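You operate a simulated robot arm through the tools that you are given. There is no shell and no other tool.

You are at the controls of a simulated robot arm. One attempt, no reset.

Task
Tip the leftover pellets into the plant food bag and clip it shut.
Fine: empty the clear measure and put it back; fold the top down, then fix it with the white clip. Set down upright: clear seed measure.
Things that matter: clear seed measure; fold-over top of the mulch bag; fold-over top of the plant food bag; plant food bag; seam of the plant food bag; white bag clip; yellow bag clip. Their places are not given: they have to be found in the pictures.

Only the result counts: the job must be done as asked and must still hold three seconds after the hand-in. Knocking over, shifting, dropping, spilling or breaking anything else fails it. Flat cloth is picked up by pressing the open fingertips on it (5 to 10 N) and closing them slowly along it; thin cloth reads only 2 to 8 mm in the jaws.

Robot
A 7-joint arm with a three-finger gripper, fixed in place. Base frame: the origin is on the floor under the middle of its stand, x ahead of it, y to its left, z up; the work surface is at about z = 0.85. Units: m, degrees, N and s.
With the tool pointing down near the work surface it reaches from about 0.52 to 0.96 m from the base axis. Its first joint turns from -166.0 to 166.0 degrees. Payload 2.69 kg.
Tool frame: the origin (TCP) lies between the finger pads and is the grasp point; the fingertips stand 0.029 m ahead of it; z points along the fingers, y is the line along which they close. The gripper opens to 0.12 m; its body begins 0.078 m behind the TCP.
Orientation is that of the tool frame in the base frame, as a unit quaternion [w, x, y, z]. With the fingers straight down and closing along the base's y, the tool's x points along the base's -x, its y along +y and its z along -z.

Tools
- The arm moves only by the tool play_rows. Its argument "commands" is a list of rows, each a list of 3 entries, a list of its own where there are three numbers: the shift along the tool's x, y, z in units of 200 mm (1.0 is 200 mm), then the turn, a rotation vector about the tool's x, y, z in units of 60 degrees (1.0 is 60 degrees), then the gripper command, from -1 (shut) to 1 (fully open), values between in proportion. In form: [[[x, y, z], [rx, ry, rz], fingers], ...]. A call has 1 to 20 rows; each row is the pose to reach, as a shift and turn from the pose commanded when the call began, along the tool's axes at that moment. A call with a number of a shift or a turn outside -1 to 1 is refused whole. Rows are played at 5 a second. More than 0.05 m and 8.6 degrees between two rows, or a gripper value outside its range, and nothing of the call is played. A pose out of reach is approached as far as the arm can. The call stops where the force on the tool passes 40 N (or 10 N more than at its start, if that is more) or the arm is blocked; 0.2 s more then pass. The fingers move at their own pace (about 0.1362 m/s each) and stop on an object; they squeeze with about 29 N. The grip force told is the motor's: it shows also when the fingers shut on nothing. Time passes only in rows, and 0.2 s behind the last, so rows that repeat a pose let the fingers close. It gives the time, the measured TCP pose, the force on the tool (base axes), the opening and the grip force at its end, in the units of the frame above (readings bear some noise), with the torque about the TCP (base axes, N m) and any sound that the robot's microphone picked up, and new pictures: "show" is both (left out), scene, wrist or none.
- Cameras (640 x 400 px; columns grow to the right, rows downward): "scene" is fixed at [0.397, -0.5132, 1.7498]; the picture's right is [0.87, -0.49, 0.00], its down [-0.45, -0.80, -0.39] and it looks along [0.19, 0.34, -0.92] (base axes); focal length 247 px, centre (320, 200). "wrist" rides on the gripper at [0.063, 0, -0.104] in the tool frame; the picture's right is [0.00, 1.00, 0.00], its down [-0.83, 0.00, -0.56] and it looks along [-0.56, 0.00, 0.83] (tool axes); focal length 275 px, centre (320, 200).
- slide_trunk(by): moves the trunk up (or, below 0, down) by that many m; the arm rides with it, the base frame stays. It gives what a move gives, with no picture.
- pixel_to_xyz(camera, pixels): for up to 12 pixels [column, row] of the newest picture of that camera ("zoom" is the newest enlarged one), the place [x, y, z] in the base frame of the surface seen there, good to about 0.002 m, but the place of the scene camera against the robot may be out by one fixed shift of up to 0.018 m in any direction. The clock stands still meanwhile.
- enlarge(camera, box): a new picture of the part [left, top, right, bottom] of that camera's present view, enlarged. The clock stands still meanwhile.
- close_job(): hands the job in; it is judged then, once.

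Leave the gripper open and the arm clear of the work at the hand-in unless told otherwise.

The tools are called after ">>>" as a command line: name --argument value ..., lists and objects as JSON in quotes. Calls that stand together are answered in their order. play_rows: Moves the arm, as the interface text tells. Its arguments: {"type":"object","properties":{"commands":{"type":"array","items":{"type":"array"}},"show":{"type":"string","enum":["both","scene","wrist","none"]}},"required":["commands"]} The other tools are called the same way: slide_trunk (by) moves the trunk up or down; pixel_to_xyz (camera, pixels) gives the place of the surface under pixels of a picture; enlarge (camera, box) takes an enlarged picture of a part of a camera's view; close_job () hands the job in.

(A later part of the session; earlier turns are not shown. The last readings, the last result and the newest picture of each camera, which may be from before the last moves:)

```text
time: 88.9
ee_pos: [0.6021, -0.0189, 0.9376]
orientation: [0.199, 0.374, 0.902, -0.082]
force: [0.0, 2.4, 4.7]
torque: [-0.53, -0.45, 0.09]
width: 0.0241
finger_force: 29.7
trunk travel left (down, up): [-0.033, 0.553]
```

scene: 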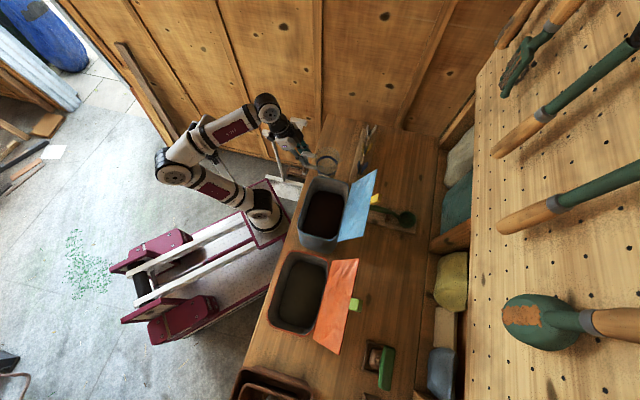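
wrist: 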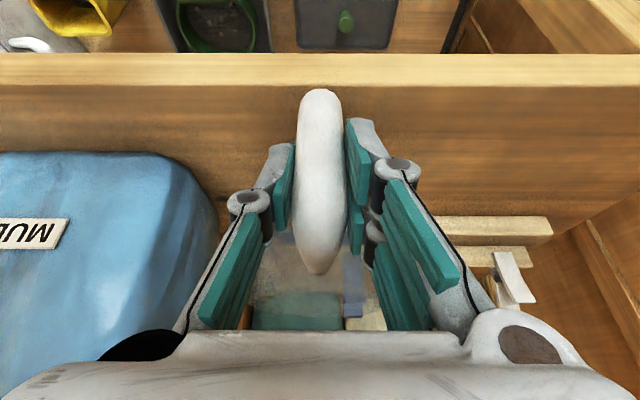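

The base has touched down (about 5 N up). I'll open the fingers gently so it settles upright.

>>> play_rows --commands '[[[0, 0, 0], [0, 0, 0], -0.55], [[0, 0, 0], [0, 0, 0], -0.5], [[0, 0, 0], [0, 0, 0], -0.4], [[0, 0, 0], [0, 0, 0], -0.2], [[0, 0, 0], [0, 0, 0], 0.2], [[0, 0, 0], [0, 0, 0], 0.6], [[0, 0, 0], [0, 0, 0], 1], [[0, 0, 0], [0, 0, 0], 1]]' --show "both"

>>> enlarge --camera "scene" --box '[270, 110, 400, 200]'

```text
time: 90.7
ee_pos: [0.6013, -0.0198, 0.9361]
orientation: [0.197, 0.376, 0.902, -0.083]
force: [-0.8, -0.3, 0.2]
torque: [-0.02, -0.02, 0.02]
width: 0.12
finger_force: 0.1
trunk travel left (down, up): [-0.033, 0.553]
```

scene: 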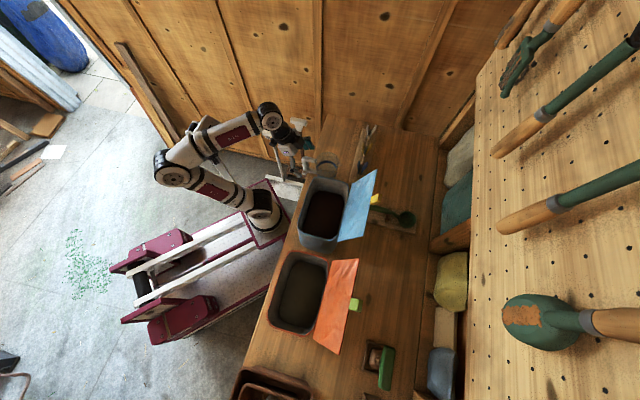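
wrist: 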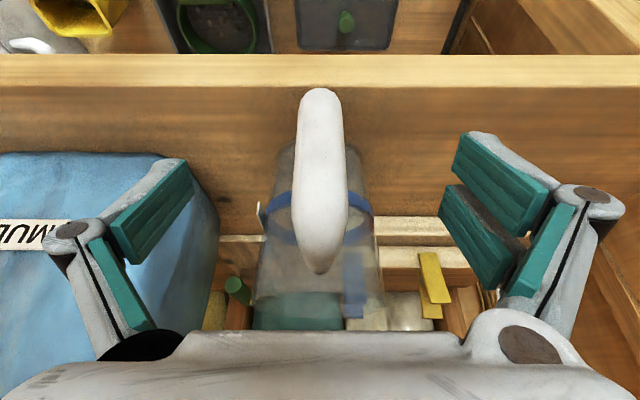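

```text
4.44 times, centred on (335, 155) of scene
```

zoom: 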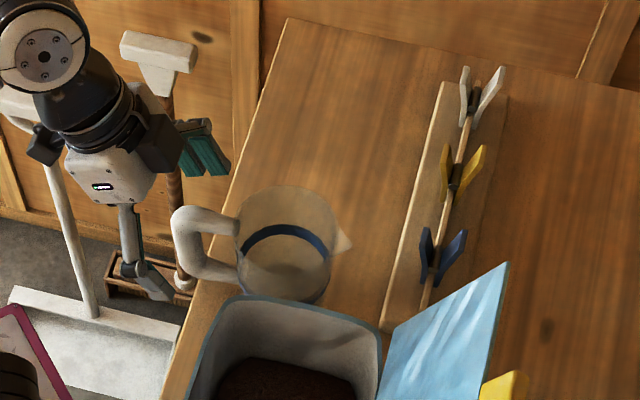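

The measure is back in place, upright and empty. I'll rise straight up with the trunk (0.44), clear of the handle, then go and look at the orange bag's flap.

>>> slide_trunk --by 0.44

>>> play_rows --commands '[[[0, -0.17, 0], [0, 0.07, 0], 1], [[0, -0.34, 0], [0, 0.14, 0], 1], [[0, -0.5, 0], [0, 0.21, 0], 1], [[0, -0.67, 0], [0, 0.28, 0], 1], [[0, -0.83, 0], [0, 0.35, 0], 1], [[0, -1.0, 0], [0, 0.417, 0], 1], [[0, -1.0, 0], [0, 0.417, 0], 1]]' --show "both"

```text
refused: 0.44 is not a number from -0.4 to 0.4
```

```text
time: 92.3
ee_pos: [0.4607, -0.16, 0.9378]
orientation: [-0.002, 0.382, 0.924, -0.001]
force: [-0.2, 0.9, 0.6]
torque: [-0.03, 0.04, 0.0]
width: 0.12
finger_force: 0.0
trunk travel left (down, up): [-0.033, 0.553]
```

scene: 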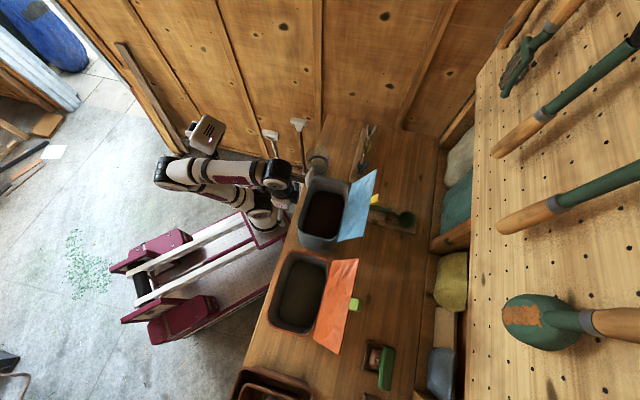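
wrist: 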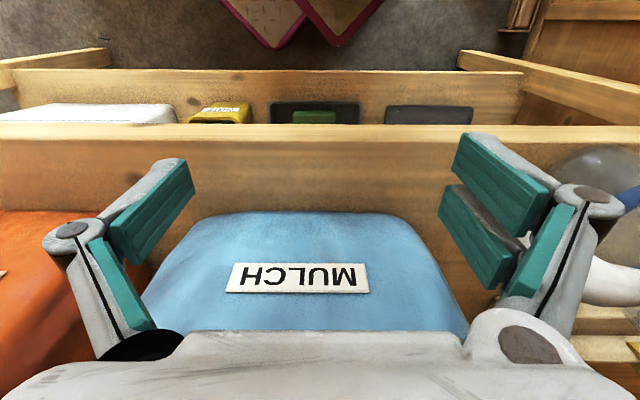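

The trunk command was refused (limit 0.4 per call), so that sideways move ran at low height, and it may have touched the measure's handle. I'll check the measure right away.

>>> enlarge --camera "scene" --box '[260, 120, 390, 210]'

>>> enlarge --camera "wrist" --box '[460, 100, 640, 400]'

>>> pixel_to_xyz --camera "wrist" --pixels '[[610, 272], [630, 280], [595, 290], [635, 240], [630, 190], [600, 155], [620, 165], [635, 300], [610, 255], [590, 270], [638, 262], [600, 230]]'

```text
4.44 times, centred on (325, 165) of scene
```

zoom: 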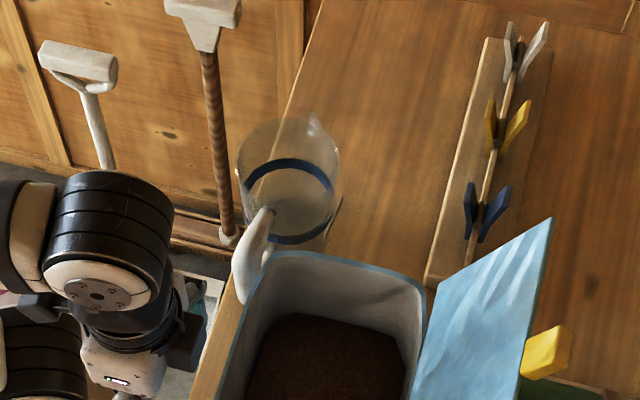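

```text
1.33 times, centred on (550, 250) of wrist
```

zoom: 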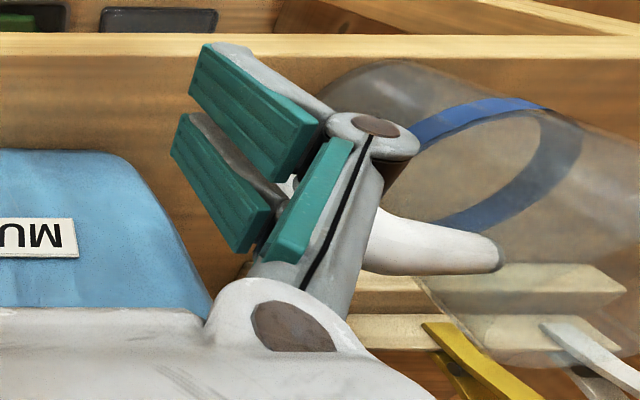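

```text
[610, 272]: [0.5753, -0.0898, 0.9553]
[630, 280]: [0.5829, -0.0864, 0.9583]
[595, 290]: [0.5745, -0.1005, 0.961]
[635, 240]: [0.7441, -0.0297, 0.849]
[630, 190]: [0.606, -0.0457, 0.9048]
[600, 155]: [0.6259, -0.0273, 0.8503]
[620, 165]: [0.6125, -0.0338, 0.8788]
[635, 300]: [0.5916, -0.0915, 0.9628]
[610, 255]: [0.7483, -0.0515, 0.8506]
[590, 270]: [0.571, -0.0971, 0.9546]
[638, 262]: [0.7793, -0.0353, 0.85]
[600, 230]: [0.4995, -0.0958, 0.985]
```

The measure is still standing upright and empty, but it turned about 80° and its handle now points along the bench towards the mulch bag. I'll back the fingers away a little, rise straight up, and put it back properly.

>>> play_rows --commands '[[[0, -0.06, 0], [0, 0, 0], 1], [[0, -0.12, 0], [0, 0, 0], 1], [[0, -0.12, 0], [0, 0, 0], 1]]' --show "wrist"

```text
time: 93.1
ee_pos: [0.444, -0.1773, 0.9389]
orientation: [-0.001, 0.383, 0.924, -0.002]
force: [0.2, 0.1, -0.5]
torque: [0.01, -0.02, 0.0]
width: 0.12
finger_force: 0.1
trunk travel left (down, up): [-0.033, 0.553]
```

wrist: 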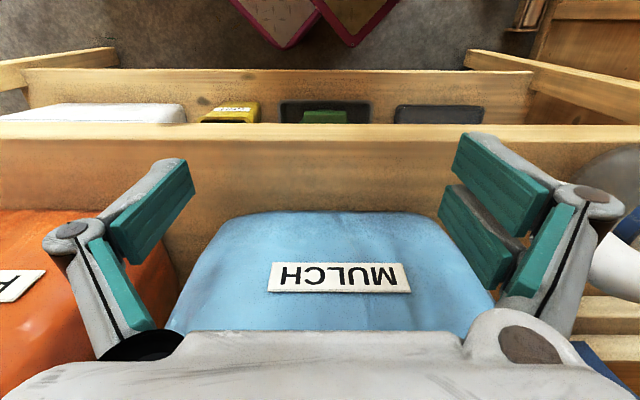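

It's clear now. I'll raise the trunk 0.35 (within the 0.4 limit).

>>> slide_trunk --by 0.35

```text
time: 96.5
ee_pos: [0.4425, -0.1761, 1.2875]
orientation: [-0.001, 0.383, 0.924, -0.001]
force: [1.0, -0.3, 0.5]
torque: [0.04, 0.01, 0.02]
width: 0.12
finger_force: 0.1
trunk travel left (down, up): [-0.383, 0.203]
```

Now I'll look down at the measure from its side of the bench.

>>> play_rows --commands '[[[0.02, 0.2, 0], [0, 0, 0], 1], [[0.04, 0.4, 0], [0, 0, 0], 1], [[0.06, 0.6, 0], [0, 0, 0], 1], [[0.08, 0.8, 0], [0, 0, 0], 1], [[0.1, 1.0, 0], [0, 0, 0], 1], [[0.1, 1.0, 0], [0, 0, 0], 1]]' --show "both"

>>> enlarge --camera "wrist" --box '[220, 40, 440, 200]'

```text
time: 97.9
ee_pos: [0.5722, -0.022, 1.287]
orientation: [-0.001, 0.382, 0.924, -0.001]
force: [-0.2, 0.5, 0.1]
torque: [0.02, -0.02, 0.01]
width: 0.1203
finger_force: 0.0
trunk travel left (down, up): [-0.383, 0.203]
```

scene: 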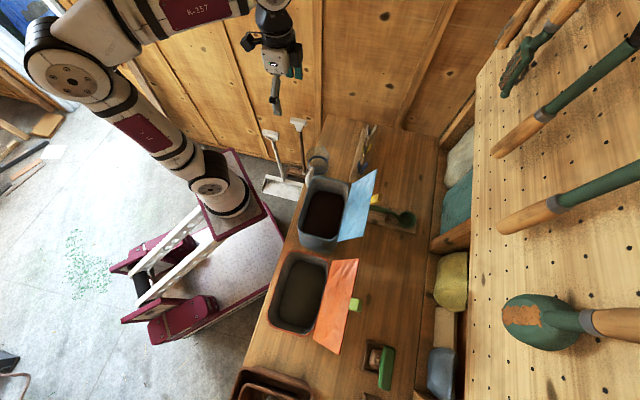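
wrist: 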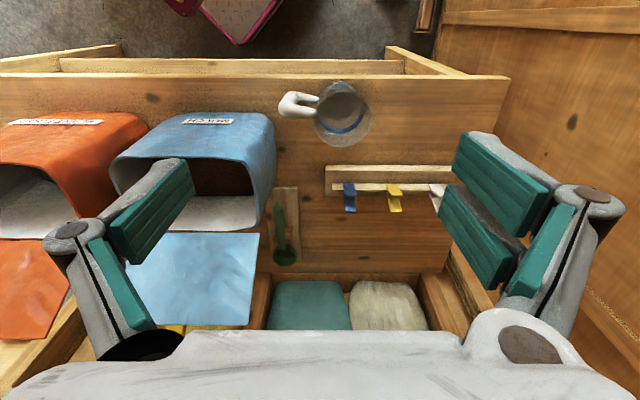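

```text
2.50 times, centred on (330, 120) of wrist
```

zoom: 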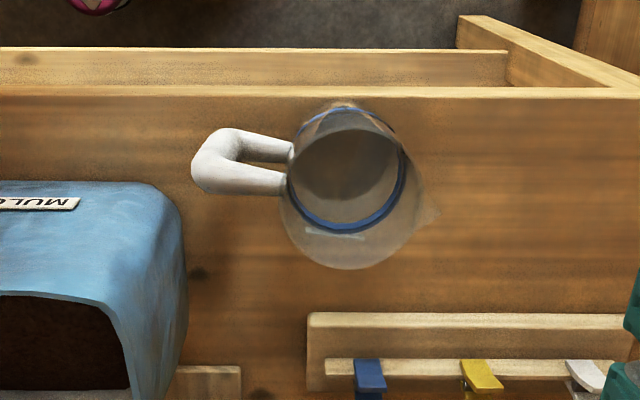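

The measure stands upright with its handle pointing along −u, at about wrist (298,103). I'll measure it precisely.

>>> pixel_to_xyz --camera "wrist" --pixels '[[300, 105], [310, 111], [320, 113], [330, 114], [310, 107], [310, 115], [325, 98], [296, 100], [393, 125], [358, 146], [334, 130], [380, 140]]'

>>> enlarge --camera "wrist" --box '[270, 60, 410, 170]'

```text
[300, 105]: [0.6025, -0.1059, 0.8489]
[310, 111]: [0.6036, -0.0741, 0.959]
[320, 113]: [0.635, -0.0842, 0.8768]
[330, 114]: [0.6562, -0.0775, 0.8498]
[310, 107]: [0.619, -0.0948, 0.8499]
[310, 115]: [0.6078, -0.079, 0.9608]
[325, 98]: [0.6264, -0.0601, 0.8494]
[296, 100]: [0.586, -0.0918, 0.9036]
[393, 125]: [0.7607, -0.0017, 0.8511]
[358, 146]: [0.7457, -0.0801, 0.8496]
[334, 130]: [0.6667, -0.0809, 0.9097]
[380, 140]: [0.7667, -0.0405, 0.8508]
```

```text
3.64 times, centred on (340, 115) of wrist
```

zoom: 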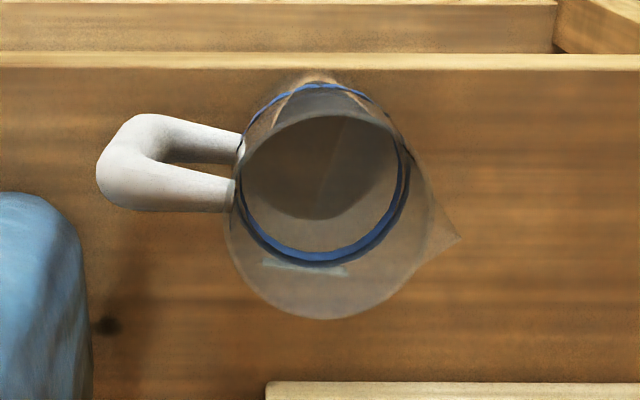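

The measure's centre is now at about (n 0.493, u 0.425) and its spout points 9.5° off the bench axis. It was originally at about (n 0.5235, u 0.4115), handle towards the robot. I'll take the body from above with the fingers either side, clear of handle and spout, and turn it back. First I'll move over it at this height and yaw the tool to match.

>>> play_rows --commands '[[[-0.06, 0.03, 0], [0, 0, -0.117], 1], [[-0.12, 0.06, 0], [0, 0, -0.234], 1], [[-0.18, 0.09, 0], [0, 0, -0.351], 1], [[-0.245, 0.12, 0], [0, 0, -0.468], 1], [[-0.305, 0.15, 0], [0, 0, -0.585], 1], [[-0.366, 0.178, 0], [0, 0, -0.7], 1], [[-0.366, 0.178, 0], [0, 0, -0.7], 1]]' --show "none"

>>> play_rows --commands '[[[0, 0, 0], [0, 0, -0.107], 1], [[0, 0, 0], [0, 0, -0.214], 1], [[0, 0, 0], [0, 0, -0.321], 1], [[0, 0, 0], [0, 0, -0.428], 1], [[0, 0, 0], [0, 0, -0.535], 1], [[0, 0, 0], [0, 0, -0.642], 1], [[0, 0, 0], [0, 0, -0.642], 1]]' --show "both"

```text
time: 99.5
ee_pos: [0.6478, -0.0471, 1.2872]
orientation: [-0.002, 0.024, 1.0, -0.001]
force: [-0.2, 0.6, -0.4]
torque: [-0.04, 0.02, 0.04]
width: 0.12
finger_force: 0.0
trunk travel left (down, up): [-0.383, 0.203]
```

```text
time: 101.1
ee_pos: [0.647, -0.0459, 1.2882]
orientation: [-0.002, -0.305, 0.952, 0.0]
force: [-0.4, 0.4, 0.6]
torque: [-0.01, -0.01, 0.01]
width: 0.12
finger_force: 0.0
trunk travel left (down, up): [-0.383, 0.203]
```

scene: 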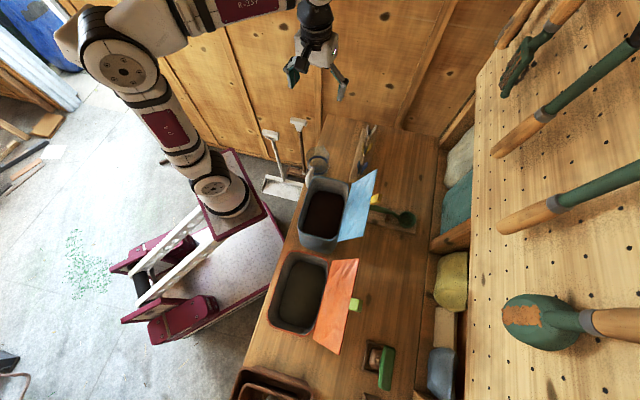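
wrist: 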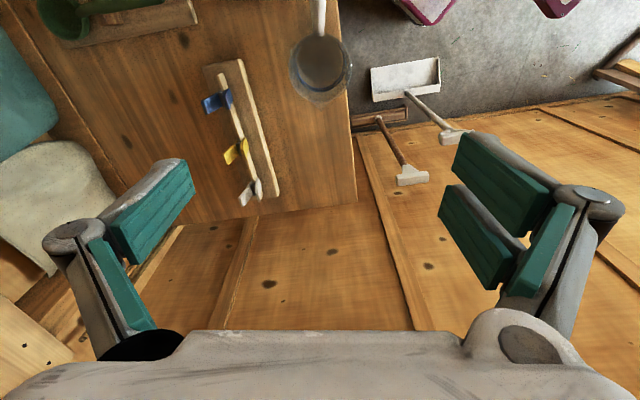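

The measure is in line laterally, at column 320. I'll zoom in to check its alignment and centre.

>>> enlarge --camera "wrist" --box '[260, 0, 390, 130]'

>>> slide_trunk --by -0.2

>>> play_rows --commands '[[[0, 0, 0], [0, 0, 0], 1]]' --show "wrist"

```text
3.08 times, centred on (325, 65) of wrist
```

zoom: 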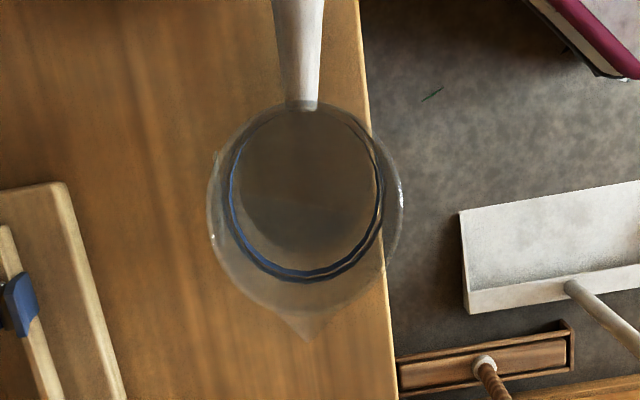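

```text
time: 103.3
ee_pos: [0.6473, -0.0459, 1.0878]
orientation: [-0.002, -0.306, 0.952, 0.001]
force: [0.4, 0.1, -0.3]
torque: [-0.02, 0.03, 0.0]
width: 0.1202
finger_force: 0.0
trunk travel left (down, up): [-0.183, 0.403]
```

```text
time: 103.7
ee_pos: [0.6476, -0.0465, 1.0864]
orientation: [-0.003, -0.305, 0.952, 0.0]
force: [-0.9, 1.0, -0.9]
torque: [0.02, 0.02, 0.01]
width: 0.1199
finger_force: 0.0
trunk travel left (down, up): [-0.183, 0.403]
```

wrist: 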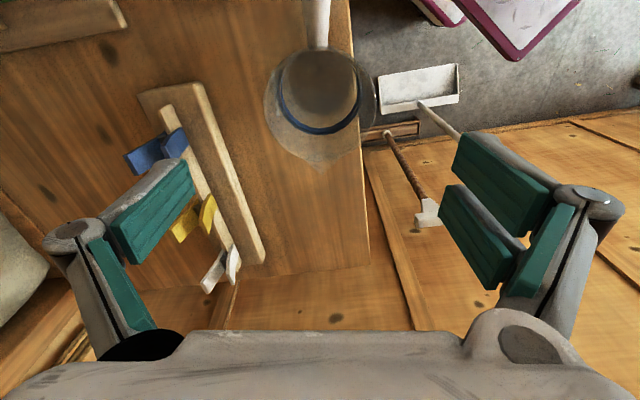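

>>> enlarge --camera "wrist" --box '[240, 20, 400, 180]'

>>> pixel_to_xyz --camera "wrist" --pixels '[[318, 40], [318, 20], [309, 30], [329, 30], [320, 166], [266, 105], [374, 105], [280, 75], [360, 75], [300, 152], [340, 152], [318, 48]]'

```text
2.50 times, centred on (320, 100) of wrist
```

zoom: 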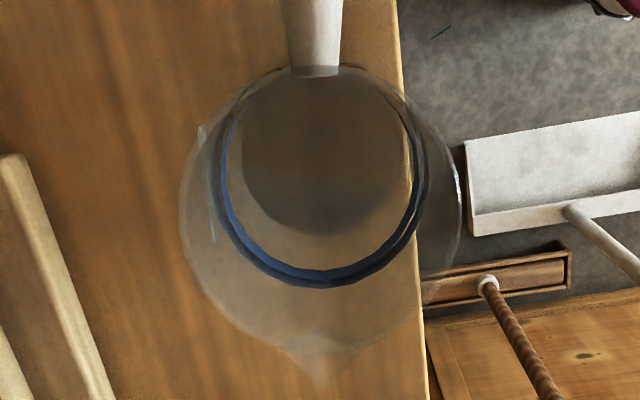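

```text
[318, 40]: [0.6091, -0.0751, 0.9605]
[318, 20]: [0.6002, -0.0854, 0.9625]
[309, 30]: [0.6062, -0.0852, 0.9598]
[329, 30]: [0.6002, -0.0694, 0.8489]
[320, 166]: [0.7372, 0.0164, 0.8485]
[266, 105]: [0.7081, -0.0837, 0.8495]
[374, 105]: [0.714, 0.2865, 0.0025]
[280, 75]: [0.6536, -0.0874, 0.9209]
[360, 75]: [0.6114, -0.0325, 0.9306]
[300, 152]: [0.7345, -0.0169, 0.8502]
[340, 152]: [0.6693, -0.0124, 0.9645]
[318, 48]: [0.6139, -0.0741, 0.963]
```

The rim centre matches the tool axis to within a few mm (rim radius 0.045), with the fingers ±0.06 on clear sides. I'll descend in two stages, first to z≈1.0.

>>> play_rows --commands '[[[0.015, 0, 0.1], [0, 0, 0], 1], [[0.015, 0, 0.2], [0, 0, 0], 1], [[0.015, 0, 0.3], [0, 0, 0], 1], [[0.015, 0, 0.4], [0, 0, 0], 1], [[0.015, 0, 0.4], [0, 0, 0], 1]]' --show "both"

>>> enlarge --camera "scene" --box '[270, 110, 380, 200]'

```text
time: 104.9
ee_pos: [0.644, -0.0489, 1.0065]
orientation: [-0.002, -0.305, 0.952, 0.0]
force: [0.4, -0.2, -0.1]
torque: [-0.04, 0.01, 0.02]
width: 0.12
finger_force: 0.0
trunk travel left (down, up): [-0.183, 0.403]
```

scene: 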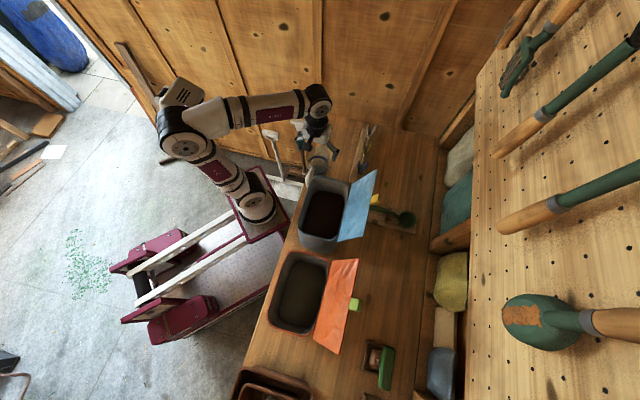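
wrist: 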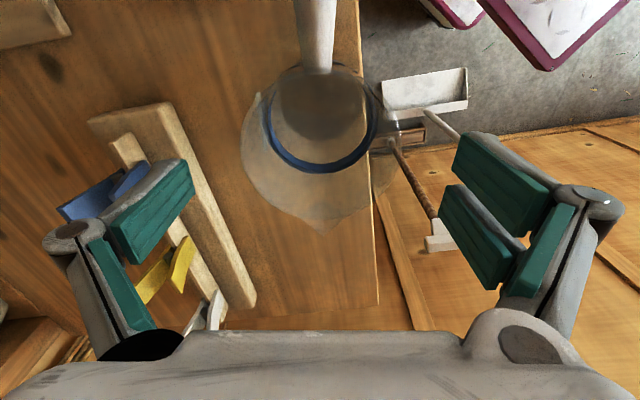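

```text
4.44 times, centred on (325, 155) of scene
```

zoom: 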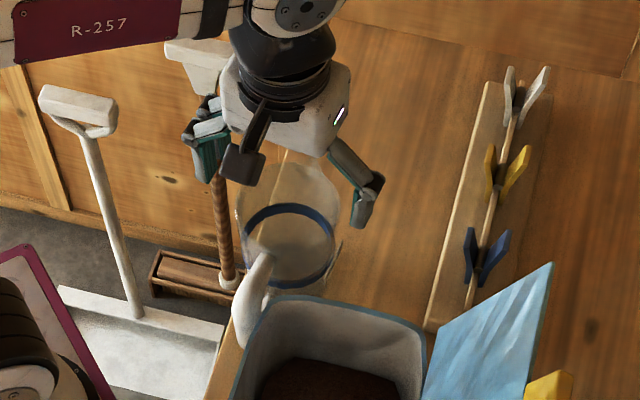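

It's still centred (rim columns 242–398). I'll descend the remaining 7.5 cm so the pads straddle the body.

>>> play_rows --commands '[[[0, 0, 0.1], [0, 0, 0], 1], [[0, 0, 0.2], [0, 0, 0], 1], [[0, 0, 0.3], [0, 0, 0], 1], [[0, 0, 0.38], [0, 0, 0], 1], [[0, 0, 0.38], [0, 0, 0], 1]]' --show "both"

```text
time: 106.1
ee_pos: [0.6441, -0.0487, 0.9305]
orientation: [-0.002, -0.305, 0.952, 0.0]
force: [0.4, 0.2, 0.0]
torque: [0.01, 0.02, -0.04]
width: 0.12
finger_force: 0.1
trunk travel left (down, up): [-0.183, 0.403]
```

scene: 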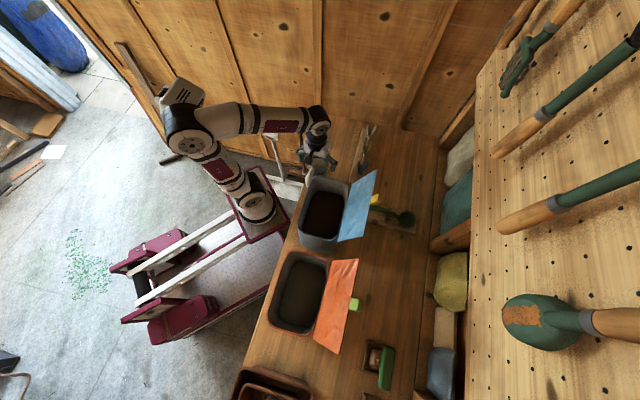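
wrist: 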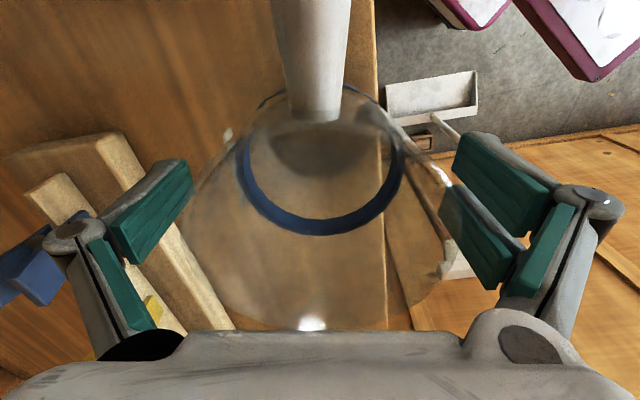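

The pads straddle the body, with the handle at the top and the spout at the bottom of the view, both clear of the fingers. I'll close slowly.

>>> play_rows --commands '[[[0, 0, 0], [0, 0, 0], 0.85], [[0, 0, 0], [0, 0, 0], 0.75], [[0, 0, 0], [0, 0, 0], 0.65], [[0, 0, 0], [0, 0, 0], 0.58], [[0, 0, 0], [0, 0, 0], 0.52], [[0, 0, 0], [0, 0, 0], 0.46], [[0, 0, 0], [0, 0, 0], 0.4], [[0, 0, 0], [0, 0, 0], 0.34], [[0, 0, 0], [0, 0, 0], 0.25], [[0, 0, 0], [0, 0, 0], 0], [[0, 0, 0], [0, 0, 0], -0.5], [[0, 0, 0], [0, 0, 0], -0.5]]' --show "wrist"

```text
time: 108.7
ee_pos: [0.6451, -0.0498, 0.9312]
orientation: [-0.002, -0.305, 0.952, 0.0]
force: [0.6, -0.9, 1.8]
torque: [-0.08, 0.0, 0.04]
width: 0.0838
finger_force: 29.1
trunk travel left (down, up): [-0.183, 0.403]
```

wrist: 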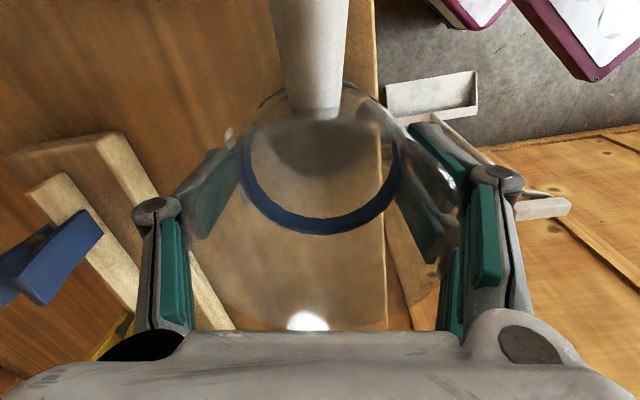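

It's held at 0.0838 m. I'll lift 5 cm straight up.

>>> play_rows --commands '[[[0, 0, -0.08], [0, 0, 0], -0.5], [[0, 0, -0.16], [0, 0, 0], -0.5], [[0, 0, -0.25], [0, 0, 0], -0.5], [[0, 0, -0.25], [0, 0, 0], -0.5]]' --show "both"

```text
time: 109.7
ee_pos: [0.6447, -0.0498, 0.9801]
orientation: [-0.002, -0.304, 0.953, 0.0]
force: [-0.5, -0.6, -0.3]
torque: [0.08, -0.01, 0.0]
width: 0.0836
finger_force: 28.8
trunk travel left (down, up): [-0.183, 0.403]
```

scene: 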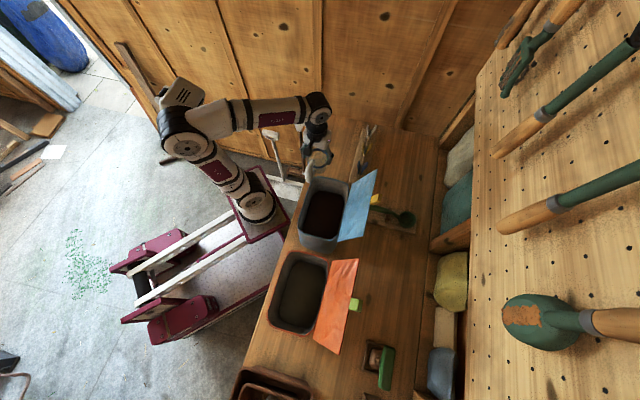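
wrist: 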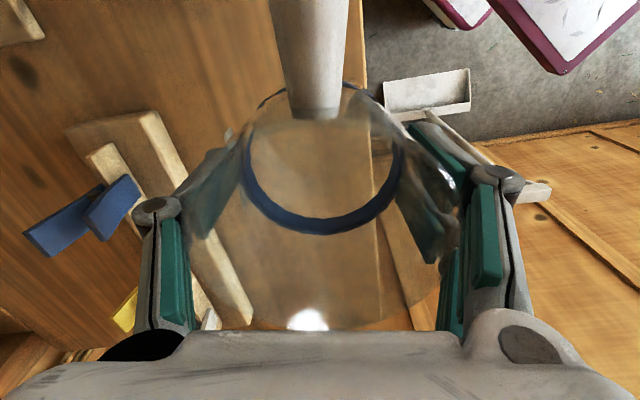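

It's held firmly. I'll now turn it about its own axis by 80.5° in two calls, moving to the original centre in the second.

>>> play_rows --commands '[[[0, 0, 0], [0, 0, 0.112], -0.5], [[0, 0, 0], [0, 0, 0.224], -0.5], [[0, 0, 0], [0, 0, 0.336], -0.5], [[0, 0, 0], [0, 0, 0.447], -0.5], [[0, 0, 0], [0, 0, 0.559], -0.5], [[0, 0, 0], [0, 0, 0.671], -0.5], [[0, 0, 0], [0, 0, 0.671], -0.5]]' --show "none"

>>> play_rows --commands '[[[0, 0, 0], [0, 0, 0.112], -0.5], [[0, 0, 0], [0, 0, 0.224], -0.5], [[0, 0, 0], [0, 0, 0.336], -0.5], [[0, 0, 0], [0, 0, 0.447], -0.5], [[0, 0, 0], [0, 0, 0.559], -0.5], [[0, 0, 0], [0, 0, 0.671], -0.5], [[0, 0, 0], [0, 0, 0.671], -0.5]]' --show "both"

```text
time: 111.3
ee_pos: [0.645, -0.0488, 0.9804]
orientation: [-0.002, 0.042, 0.999, 0.0]
force: [-0.2, 0.2, -1.8]
torque: [-0.02, -0.02, 0.01]
width: 0.0837
finger_force: 29.4
trunk travel left (down, up): [-0.183, 0.403]
```

```text
time: 112.9
ee_pos: [0.6447, -0.0499, 0.9812]
orientation: [-0.002, 0.384, 0.923, -0.001]
force: [0.3, -0.4, -1.1]
torque: [0.0, 0.0, 0.02]
width: 0.0838
finger_force: 29.0
trunk travel left (down, up): [-0.183, 0.403]
```

scene: 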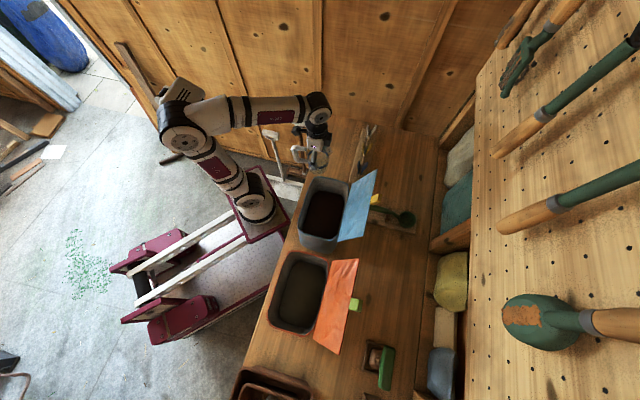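
wrist: 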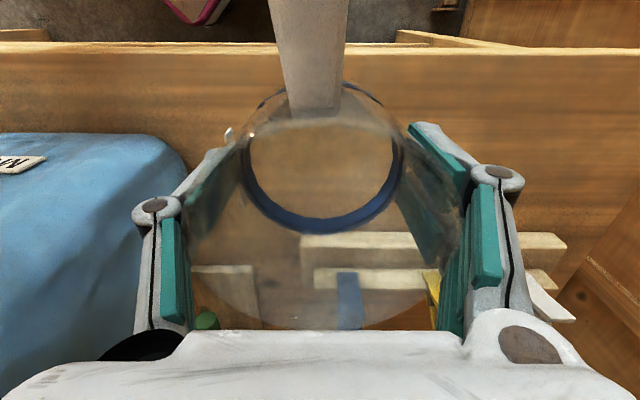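

The handle points towards the robot again, about 4° off (column 309). I'll correct that and move to the original centre (n 0.5235, u 0.4115).

>>> play_rows --commands '[[[-0.055, -0.015, 0], [0, 0, 0.022], -0.5], [[-0.11, -0.03, 0], [0, 0, 0.045], -0.5], [[-0.162, -0.046, 0], [0, 0, 0.067], -0.5], [[-0.162, -0.046, 0], [0, 0, 0.067], -0.5]]' --show "both"

>>> pixel_to_xyz --camera "wrist" --pixels '[[312, 20], [300, 20], [325, 20], [312, 60], [300, 60], [326, 60], [315, 95], [312, 5]]'

```text
time: 113.9
ee_pos: [0.6612, -0.0784, 0.9809]
orientation: [-0.001, 0.414, 0.91, -0.001]
force: [-1.0, -1.0, -1.4]
torque: [-0.02, -0.03, -0.01]
width: 0.0838
finger_force: 28.7
trunk travel left (down, up): [-0.183, 0.403]
```

scene: 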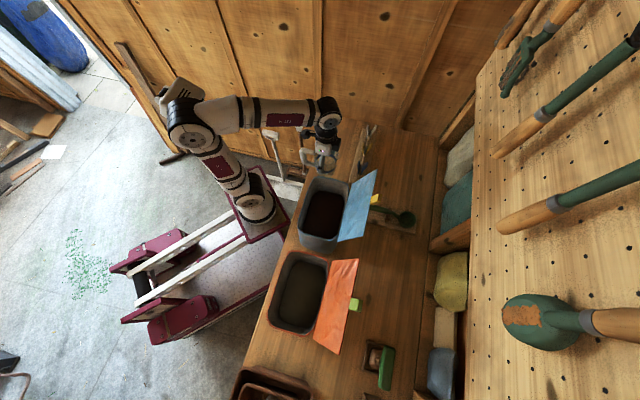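
wrist: 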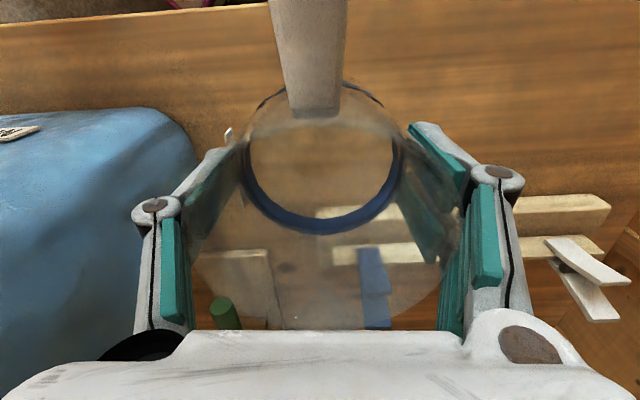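

```text
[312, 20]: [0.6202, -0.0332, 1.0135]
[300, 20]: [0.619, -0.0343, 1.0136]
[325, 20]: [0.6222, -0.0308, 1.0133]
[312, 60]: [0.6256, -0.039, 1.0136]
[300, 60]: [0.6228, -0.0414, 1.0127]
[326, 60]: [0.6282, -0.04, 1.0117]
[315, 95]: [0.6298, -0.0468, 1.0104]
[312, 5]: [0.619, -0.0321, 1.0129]
```

The handle now lies along u≈0.413–0.415, within 2° and 4 mm of its original line, at 5 cm height. I'll lower it onto the bench, nudging 3 mm in −u.

>>> play_rows --commands '[[[0, -0.015, 0.08], [0, 0, 0], -0.5], [[0, -0.015, 0.16], [0, 0, 0], -0.5], [[0, -0.015, 0.21], [0, 0, 0], -0.5], [[0, -0.015, 0.23], [0, 0, 0], -0.5], [[0, -0.015, 0.242], [0, 0, 0], -0.5], [[0, -0.015, 0.242], [0, 0, 0], -0.5]]' --show "wrist"

```text
time: 115.3
ee_pos: [0.6577, -0.0804, 0.9325]
orientation: [-0.001, 0.415, 0.91, -0.002]
force: [0.0, 0.4, -1.0]
torque: [-0.02, -0.02, 0.01]
width: 0.0841
finger_force: 28.7
trunk travel left (down, up): [-0.183, 0.403]
```

wrist: 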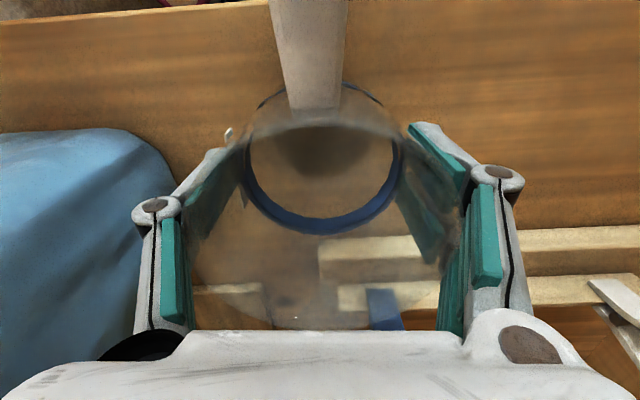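

There's no contact yet. I'll lower by single millimetres.

>>> play_rows --commands '[[[0, 0, 0.004], [0, 0, 0], -0.5], [[0, 0, 0.008], [0, 0, 0], -0.5], [[0, 0, 0.011], [0, 0, 0], -0.5], [[0, 0, 0.011], [0, 0, 0], -0.5]]' --show "none"

```text
time: 116.3
ee_pos: [0.6583, -0.0819, 0.9311]
orientation: [0.001, 0.415, 0.91, -0.001]
force: [-1.0, -0.9, 11.9]
torque: [0.34, 0.07, 0.02]
width: 0.0836
finger_force: 28.5
trunk travel left (down, up): [-0.183, 0.403]
```

It's in contact (12 N). I'll back off 1 mm and open gradually.

>>> play_rows --commands '[[[0, 0, -0.004], [0, 0, 0], -0.5], [[0, 0, -0.004], [0, 0, 0], 0.3], [[0, 0, -0.004], [0, 0, 0], 0.42], [[0, 0, -0.004], [0, 0, 0], 0.5], [[0, 0, -0.004], [0, 0, 0], 0.6], [[0, 0, -0.004], [0, 0, 0], 0.75], [[0, 0, -0.004], [0, 0, 0], 0.9], [[0, 0, -0.004], [0, 0, 0], 1], [[0, 0, -0.004], [0, 0, 0], 1]]' --show "both"

```text
time: 118.3
ee_pos: [0.6584, -0.0807, 0.931]
orientation: [-0.001, 0.415, 0.91, -0.001]
force: [0.9, 0.3, -0.1]
torque: [0.0, 0.03, 0.02]
width: 0.12
finger_force: 0.2
trunk travel left (down, up): [-0.183, 0.403]
```

scene: 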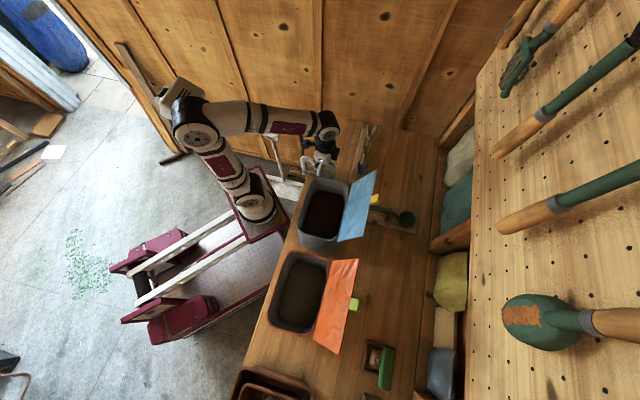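
wrist: 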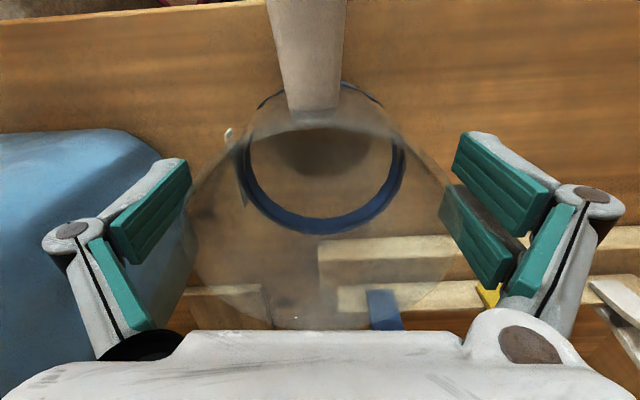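

It's released and stands level. I'll rise straight up with the trunk only, and check before any sideways move.

>>> slide_trunk --by 0.35

```text
time: 121.7
ee_pos: [0.658, -0.08, 1.2809]
orientation: [-0.001, 0.415, 0.91, -0.002]
force: [0.2, 0.4, 0.6]
torque: [0.0, 0.02, 0.01]
width: 0.1201
finger_force: 0.1
trunk travel left (down, up): [-0.533, 0.053]
```

I'm clear at z 1.28. I'll back off towards the robot and check the measure's final position.

>>> play_rows --commands '[[[0.15, 0, -0.05], [0, 0, -0.067], 1], [[0.3, 0, -0.1], [0, 0, -0.067], 1], [[0.45, 0, -0.15], [0, 0, -0.067], 1], [[0.6, 0, -0.2], [0, 0, -0.067], 1], [[0.6, 0, -0.2], [0, 0, -0.067], 1]]' --show "both"

>>> enlarge --camera "wrist" --box '[230, 40, 420, 200]'

>>> enlarge --camera "scene" --box '[260, 110, 440, 250]'

```text
time: 122.9
ee_pos: [0.5797, 0.0092, 1.3222]
orientation: [-0.001, 0.383, 0.924, -0.002]
force: [-0.5, 0.2, 0.3]
torque: [-0.02, -0.01, -0.03]
width: 0.12
finger_force: 0.0
trunk travel left (down, up): [-0.533, 0.053]
```

scene: 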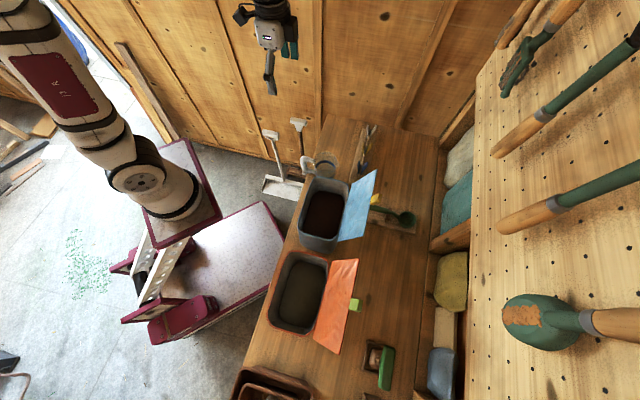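
wrist: 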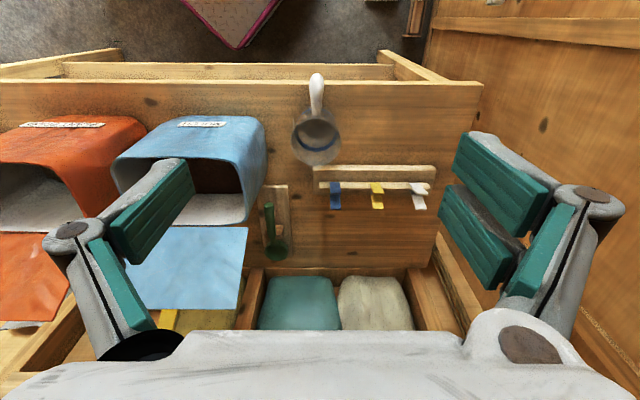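

```text
2.50 times, centred on (325, 120) of wrist
```

zoom: 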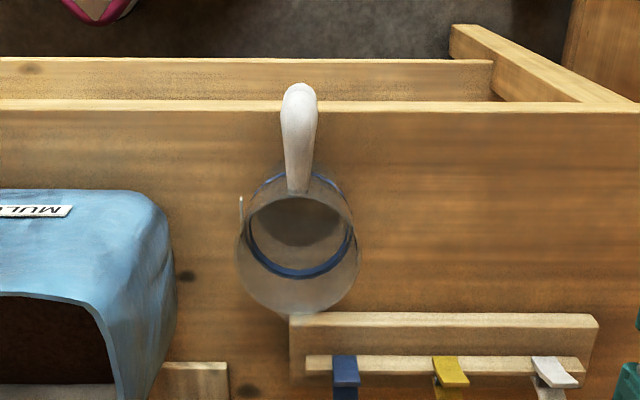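

```text
2.86 times, centred on (350, 180) of scene
```

zoom: 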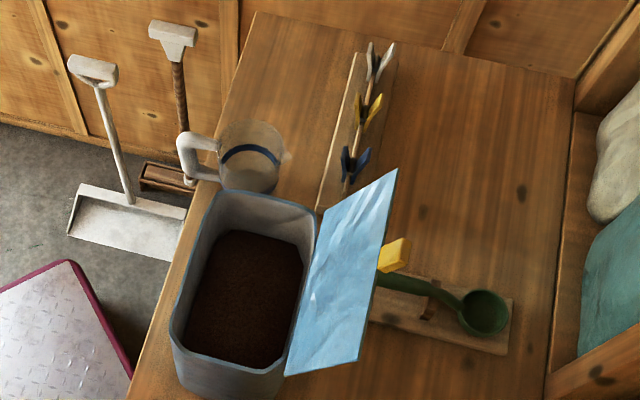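

The measure stands within about 5 mm of where it was, upright and empty, handle towards the robot. Next is the orange flap: I'll travel right above the bags at z≈1.33 for a close look.

>>> play_rows --commands '[[[-0.02, -0.2, -0.05], [0, 0, 0], 1], [[-0.04, -0.4, -0.1], [0, 0, 0], 1], [[-0.06, -0.6, -0.15], [0, 0, 0], 1], [[-0.08, -0.8, -0.2], [0, 0, 0], 1], [[-0.1, -1.0, -0.25], [0, 0, 0], 1]]' --show "none"

>>> play_rows --commands '[[[0, -0.2, 0], [0, 0, 0], 1], [[0, -0.4, 0], [0, 0, 0], 1], [[0, -0.6, 0], [0, 0, 0], 1], [[0, -0.8, 0], [0, 0, 0], 1], [[0, -1.0, 0], [0, 0, 0], 1], [[0, -1.0, 0], [0, 0, 0], 1]]' --show "both"

```text
time: 124.1
ee_pos: [0.4518, -0.1472, 1.3726]
orientation: [-0.001, 0.382, 0.924, -0.002]
force: [0.5, 0.2, 0.2]
torque: [-0.03, 0.05, 0.01]
width: 0.1197
finger_force: 0.1
trunk travel left (down, up): [-0.533, 0.053]
```

```text
time: 125.5
ee_pos: [0.311, -0.2869, 1.3748]
orientation: [-0.001, 0.382, 0.924, 0.0]
force: [0.4, 0.6, 0.1]
torque: [-0.02, 0.03, 0.01]
width: 0.12
finger_force: 0.0
trunk travel left (down, up): [-0.533, 0.053]
```

scene: 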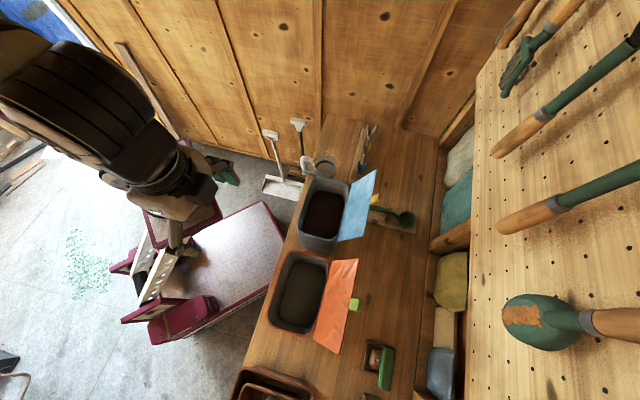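
wrist: 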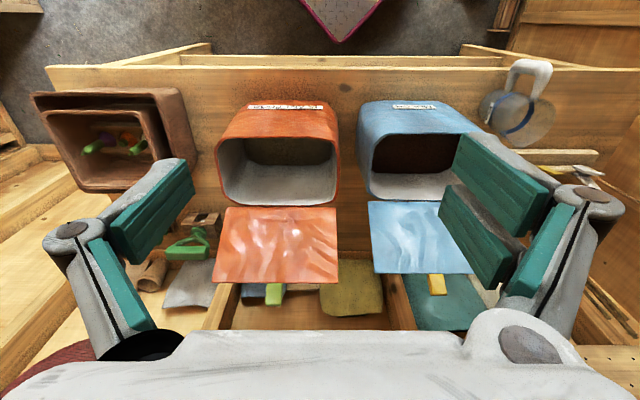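

This gives a clear front view of the orange bag: rim corners at (218,140), (338,140), (222,203) and (336,205), and the flap from (225,208) to (340,282) with the green tab at (275,293). I'll measure them.

>>> pixel_to_xyz --camera "wrist" --pixels '[[230, 212], [333, 213], [218, 278], [336, 278], [278, 212], [278, 245], [278, 280], [270, 287], [282, 287], [275, 300], [278, 138], [278, 203]]'

>>> pixel_to_xyz --camera "wrist" --pixels '[[219, 142], [337, 142], [221, 190], [336, 190], [240, 138], [320, 138], [240, 203], [320, 204], [285, 106], [278, 165], [230, 110], [330, 110]]'

>>> enlarge --camera "wrist" --box '[200, 90, 360, 310]'

```text
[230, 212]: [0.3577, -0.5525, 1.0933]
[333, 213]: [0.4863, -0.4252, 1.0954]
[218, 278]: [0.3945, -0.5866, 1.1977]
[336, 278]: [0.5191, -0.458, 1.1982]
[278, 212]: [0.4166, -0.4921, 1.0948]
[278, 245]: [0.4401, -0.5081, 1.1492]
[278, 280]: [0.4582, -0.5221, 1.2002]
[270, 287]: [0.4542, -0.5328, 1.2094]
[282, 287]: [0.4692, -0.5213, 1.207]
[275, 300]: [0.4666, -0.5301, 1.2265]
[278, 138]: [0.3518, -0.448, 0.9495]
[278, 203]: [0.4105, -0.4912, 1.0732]
```

```text
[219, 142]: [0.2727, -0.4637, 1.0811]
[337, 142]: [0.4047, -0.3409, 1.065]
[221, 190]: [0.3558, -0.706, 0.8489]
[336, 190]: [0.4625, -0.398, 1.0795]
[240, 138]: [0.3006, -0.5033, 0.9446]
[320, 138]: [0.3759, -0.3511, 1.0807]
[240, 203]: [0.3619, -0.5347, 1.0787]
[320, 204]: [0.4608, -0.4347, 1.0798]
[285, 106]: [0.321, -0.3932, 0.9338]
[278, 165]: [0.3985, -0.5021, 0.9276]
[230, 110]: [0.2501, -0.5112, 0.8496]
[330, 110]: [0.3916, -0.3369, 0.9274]
```

```text
1.82 times, centred on (280, 200) of wrist
```

zoom: 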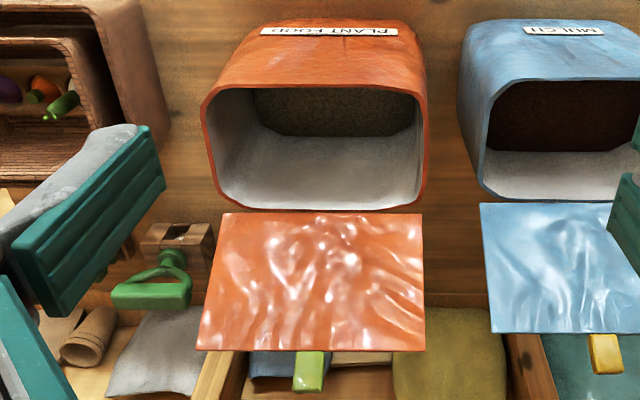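

The flap's hinge is at (n 0.635, z 1.083). It leans 25° outward, is 0.138 long and spans u −0.138 to 0.044, with the tab at u −0.046. I'll go over and behind it with the fingers partly open, either side of the tab, and push it over. First I'll move above it, tips at 1.26.

>>> play_rows --commands '[[[-0.17, -0.05, 0.07], [0, 0, 0], 0.333], [[-0.33, -0.11, 0.13], [0, 0, 0], 0.333], [[-0.5, -0.16, 0.2], [0, 0, 0], 0.333], [[-0.67, -0.21, 0.27], [0, 0, 0], 0.333], [[-0.83, -0.27, 0.33], [0, 0, 0], 0.333], [[-1.0, -0.32, 0.4], [0, 0, 0], 0.333], [[-1.0, -0.32, 0.4], [0, 0, 0], 0.333]]' --show "none"

>>> play_rows --commands '[[[-0.16, 0, 0], [0, 0, 0], 0.333], [[-0.32, 0, 0], [0, 0, 0], 0.333], [[-0.48, 0, 0], [0, 0, 0], 0.333], [[-0.64, 0, 0], [0, 0, 0], 0.333], [[-0.8, 0, 0], [0, 0, 0], 0.333], [[-0.8, 0, 0], [0, 0, 0], 0.333]]' --show "both"

```text
time: 127.1
ee_pos: [0.4071, -0.4744, 1.2918]
orientation: [-0.001, 0.383, 0.924, 0.0]
force: [0.2, 1.3, -0.6]
torque: [-0.01, -0.03, -0.02]
width: 0.08
finger_force: 0.0
trunk travel left (down, up): [-0.533, 0.053]
```

```text
time: 128.5
ee_pos: [0.5202, -0.5828, 1.2913]
orientation: [-0.002, 0.383, 0.924, 0.0]
force: [0.6, 0.5, 0.9]
torque: [0.0, 0.0, -0.03]
width: 0.0799
finger_force: 0.1
out of reach, approached as far as the arm can: row 5, 6
trunk travel left (down, up): [-0.533, 0.053]
```

scene: 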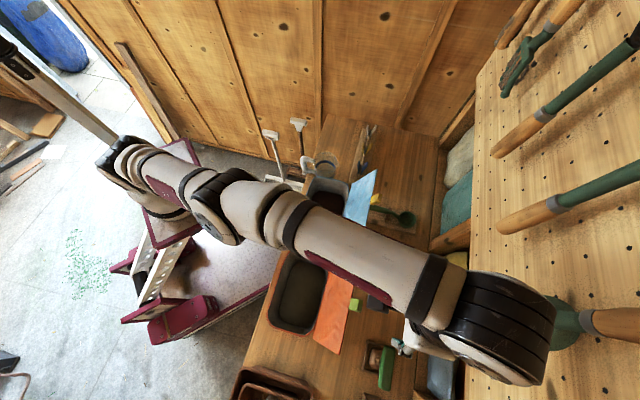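
wrist: 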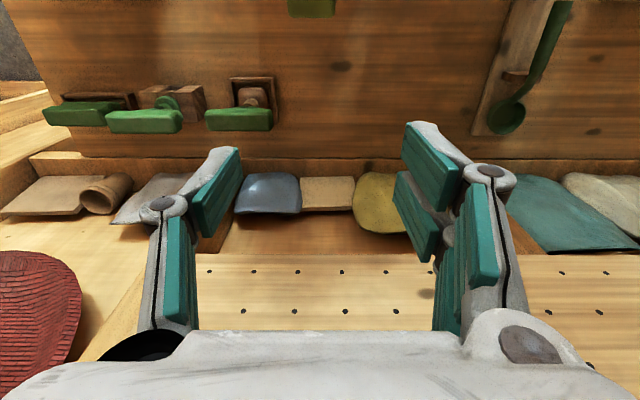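

I'm now behind the flap at n 0.78. The arm's wrist looks close to the pegboard trowel in the scene view, so I'll check the distances before moving.

>>> pixel_to_xyz --camera "scene" --pixels '[[570, 315], [600, 250], [600, 360], [505, 290], [545, 345], [480, 330], [440, 345], [405, 345], [355, 303], [332, 330], [560, 330], [620, 320]]'

>>> pixel_to_xyz --camera "wrist" --pixels '[[40, 300], [250, 270], [400, 300], [310, 8], [270, 190], [600, 300]]'

```text
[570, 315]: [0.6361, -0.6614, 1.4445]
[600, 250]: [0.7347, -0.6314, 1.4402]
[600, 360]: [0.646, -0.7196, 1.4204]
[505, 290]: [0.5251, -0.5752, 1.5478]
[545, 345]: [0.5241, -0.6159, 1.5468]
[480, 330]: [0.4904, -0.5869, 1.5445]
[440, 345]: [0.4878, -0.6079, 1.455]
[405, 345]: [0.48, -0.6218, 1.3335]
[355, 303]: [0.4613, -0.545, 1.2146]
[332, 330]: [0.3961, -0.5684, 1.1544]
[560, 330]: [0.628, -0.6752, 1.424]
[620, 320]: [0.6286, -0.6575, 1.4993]
```

```text
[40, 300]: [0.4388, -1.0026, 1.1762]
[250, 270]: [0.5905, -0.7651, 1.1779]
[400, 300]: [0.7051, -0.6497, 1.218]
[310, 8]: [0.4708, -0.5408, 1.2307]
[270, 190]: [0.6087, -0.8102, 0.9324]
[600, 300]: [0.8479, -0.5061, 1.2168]
```

The pegboard is at n≈0.958 and the trowel reaches n≈0.917 at u≈−0.02. The wrist's outer side is at about 0.85, so there's room as long as I go no further back. I'll descend 9 cm behind the flap.

>>> play_rows --commands '[[[0, 0, 0.15], [0, 0, 0], 0.333], [[0, 0, 0.3], [0, 0, 0], 0.333], [[0, 0, 0.45], [0, 0, 0], 0.333], [[0, 0, 0.45], [0, 0, 0], 0.333]]' --show "both"

```text
time: 129.5
ee_pos: [0.5195, -0.584, 1.2009]
orientation: [-0.001, 0.382, 0.924, 0.0]
force: [-0.5, -0.6, 0.1]
torque: [0.0, -0.02, -0.02]
width: 0.0799
finger_force: 0.2
trunk travel left (down, up): [-0.533, 0.053]
```

scene: 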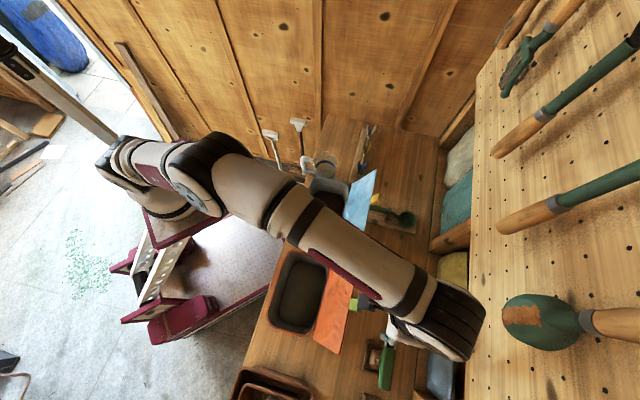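
wrist: 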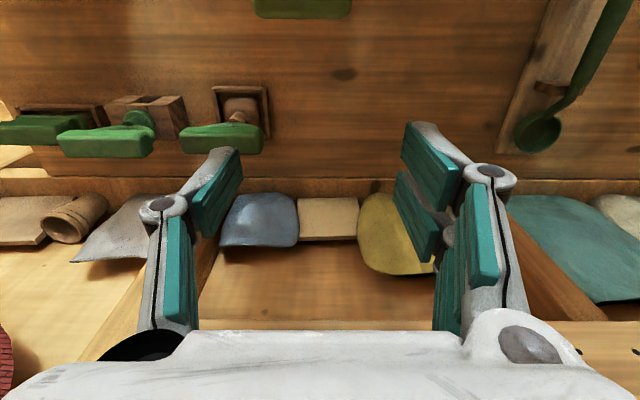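

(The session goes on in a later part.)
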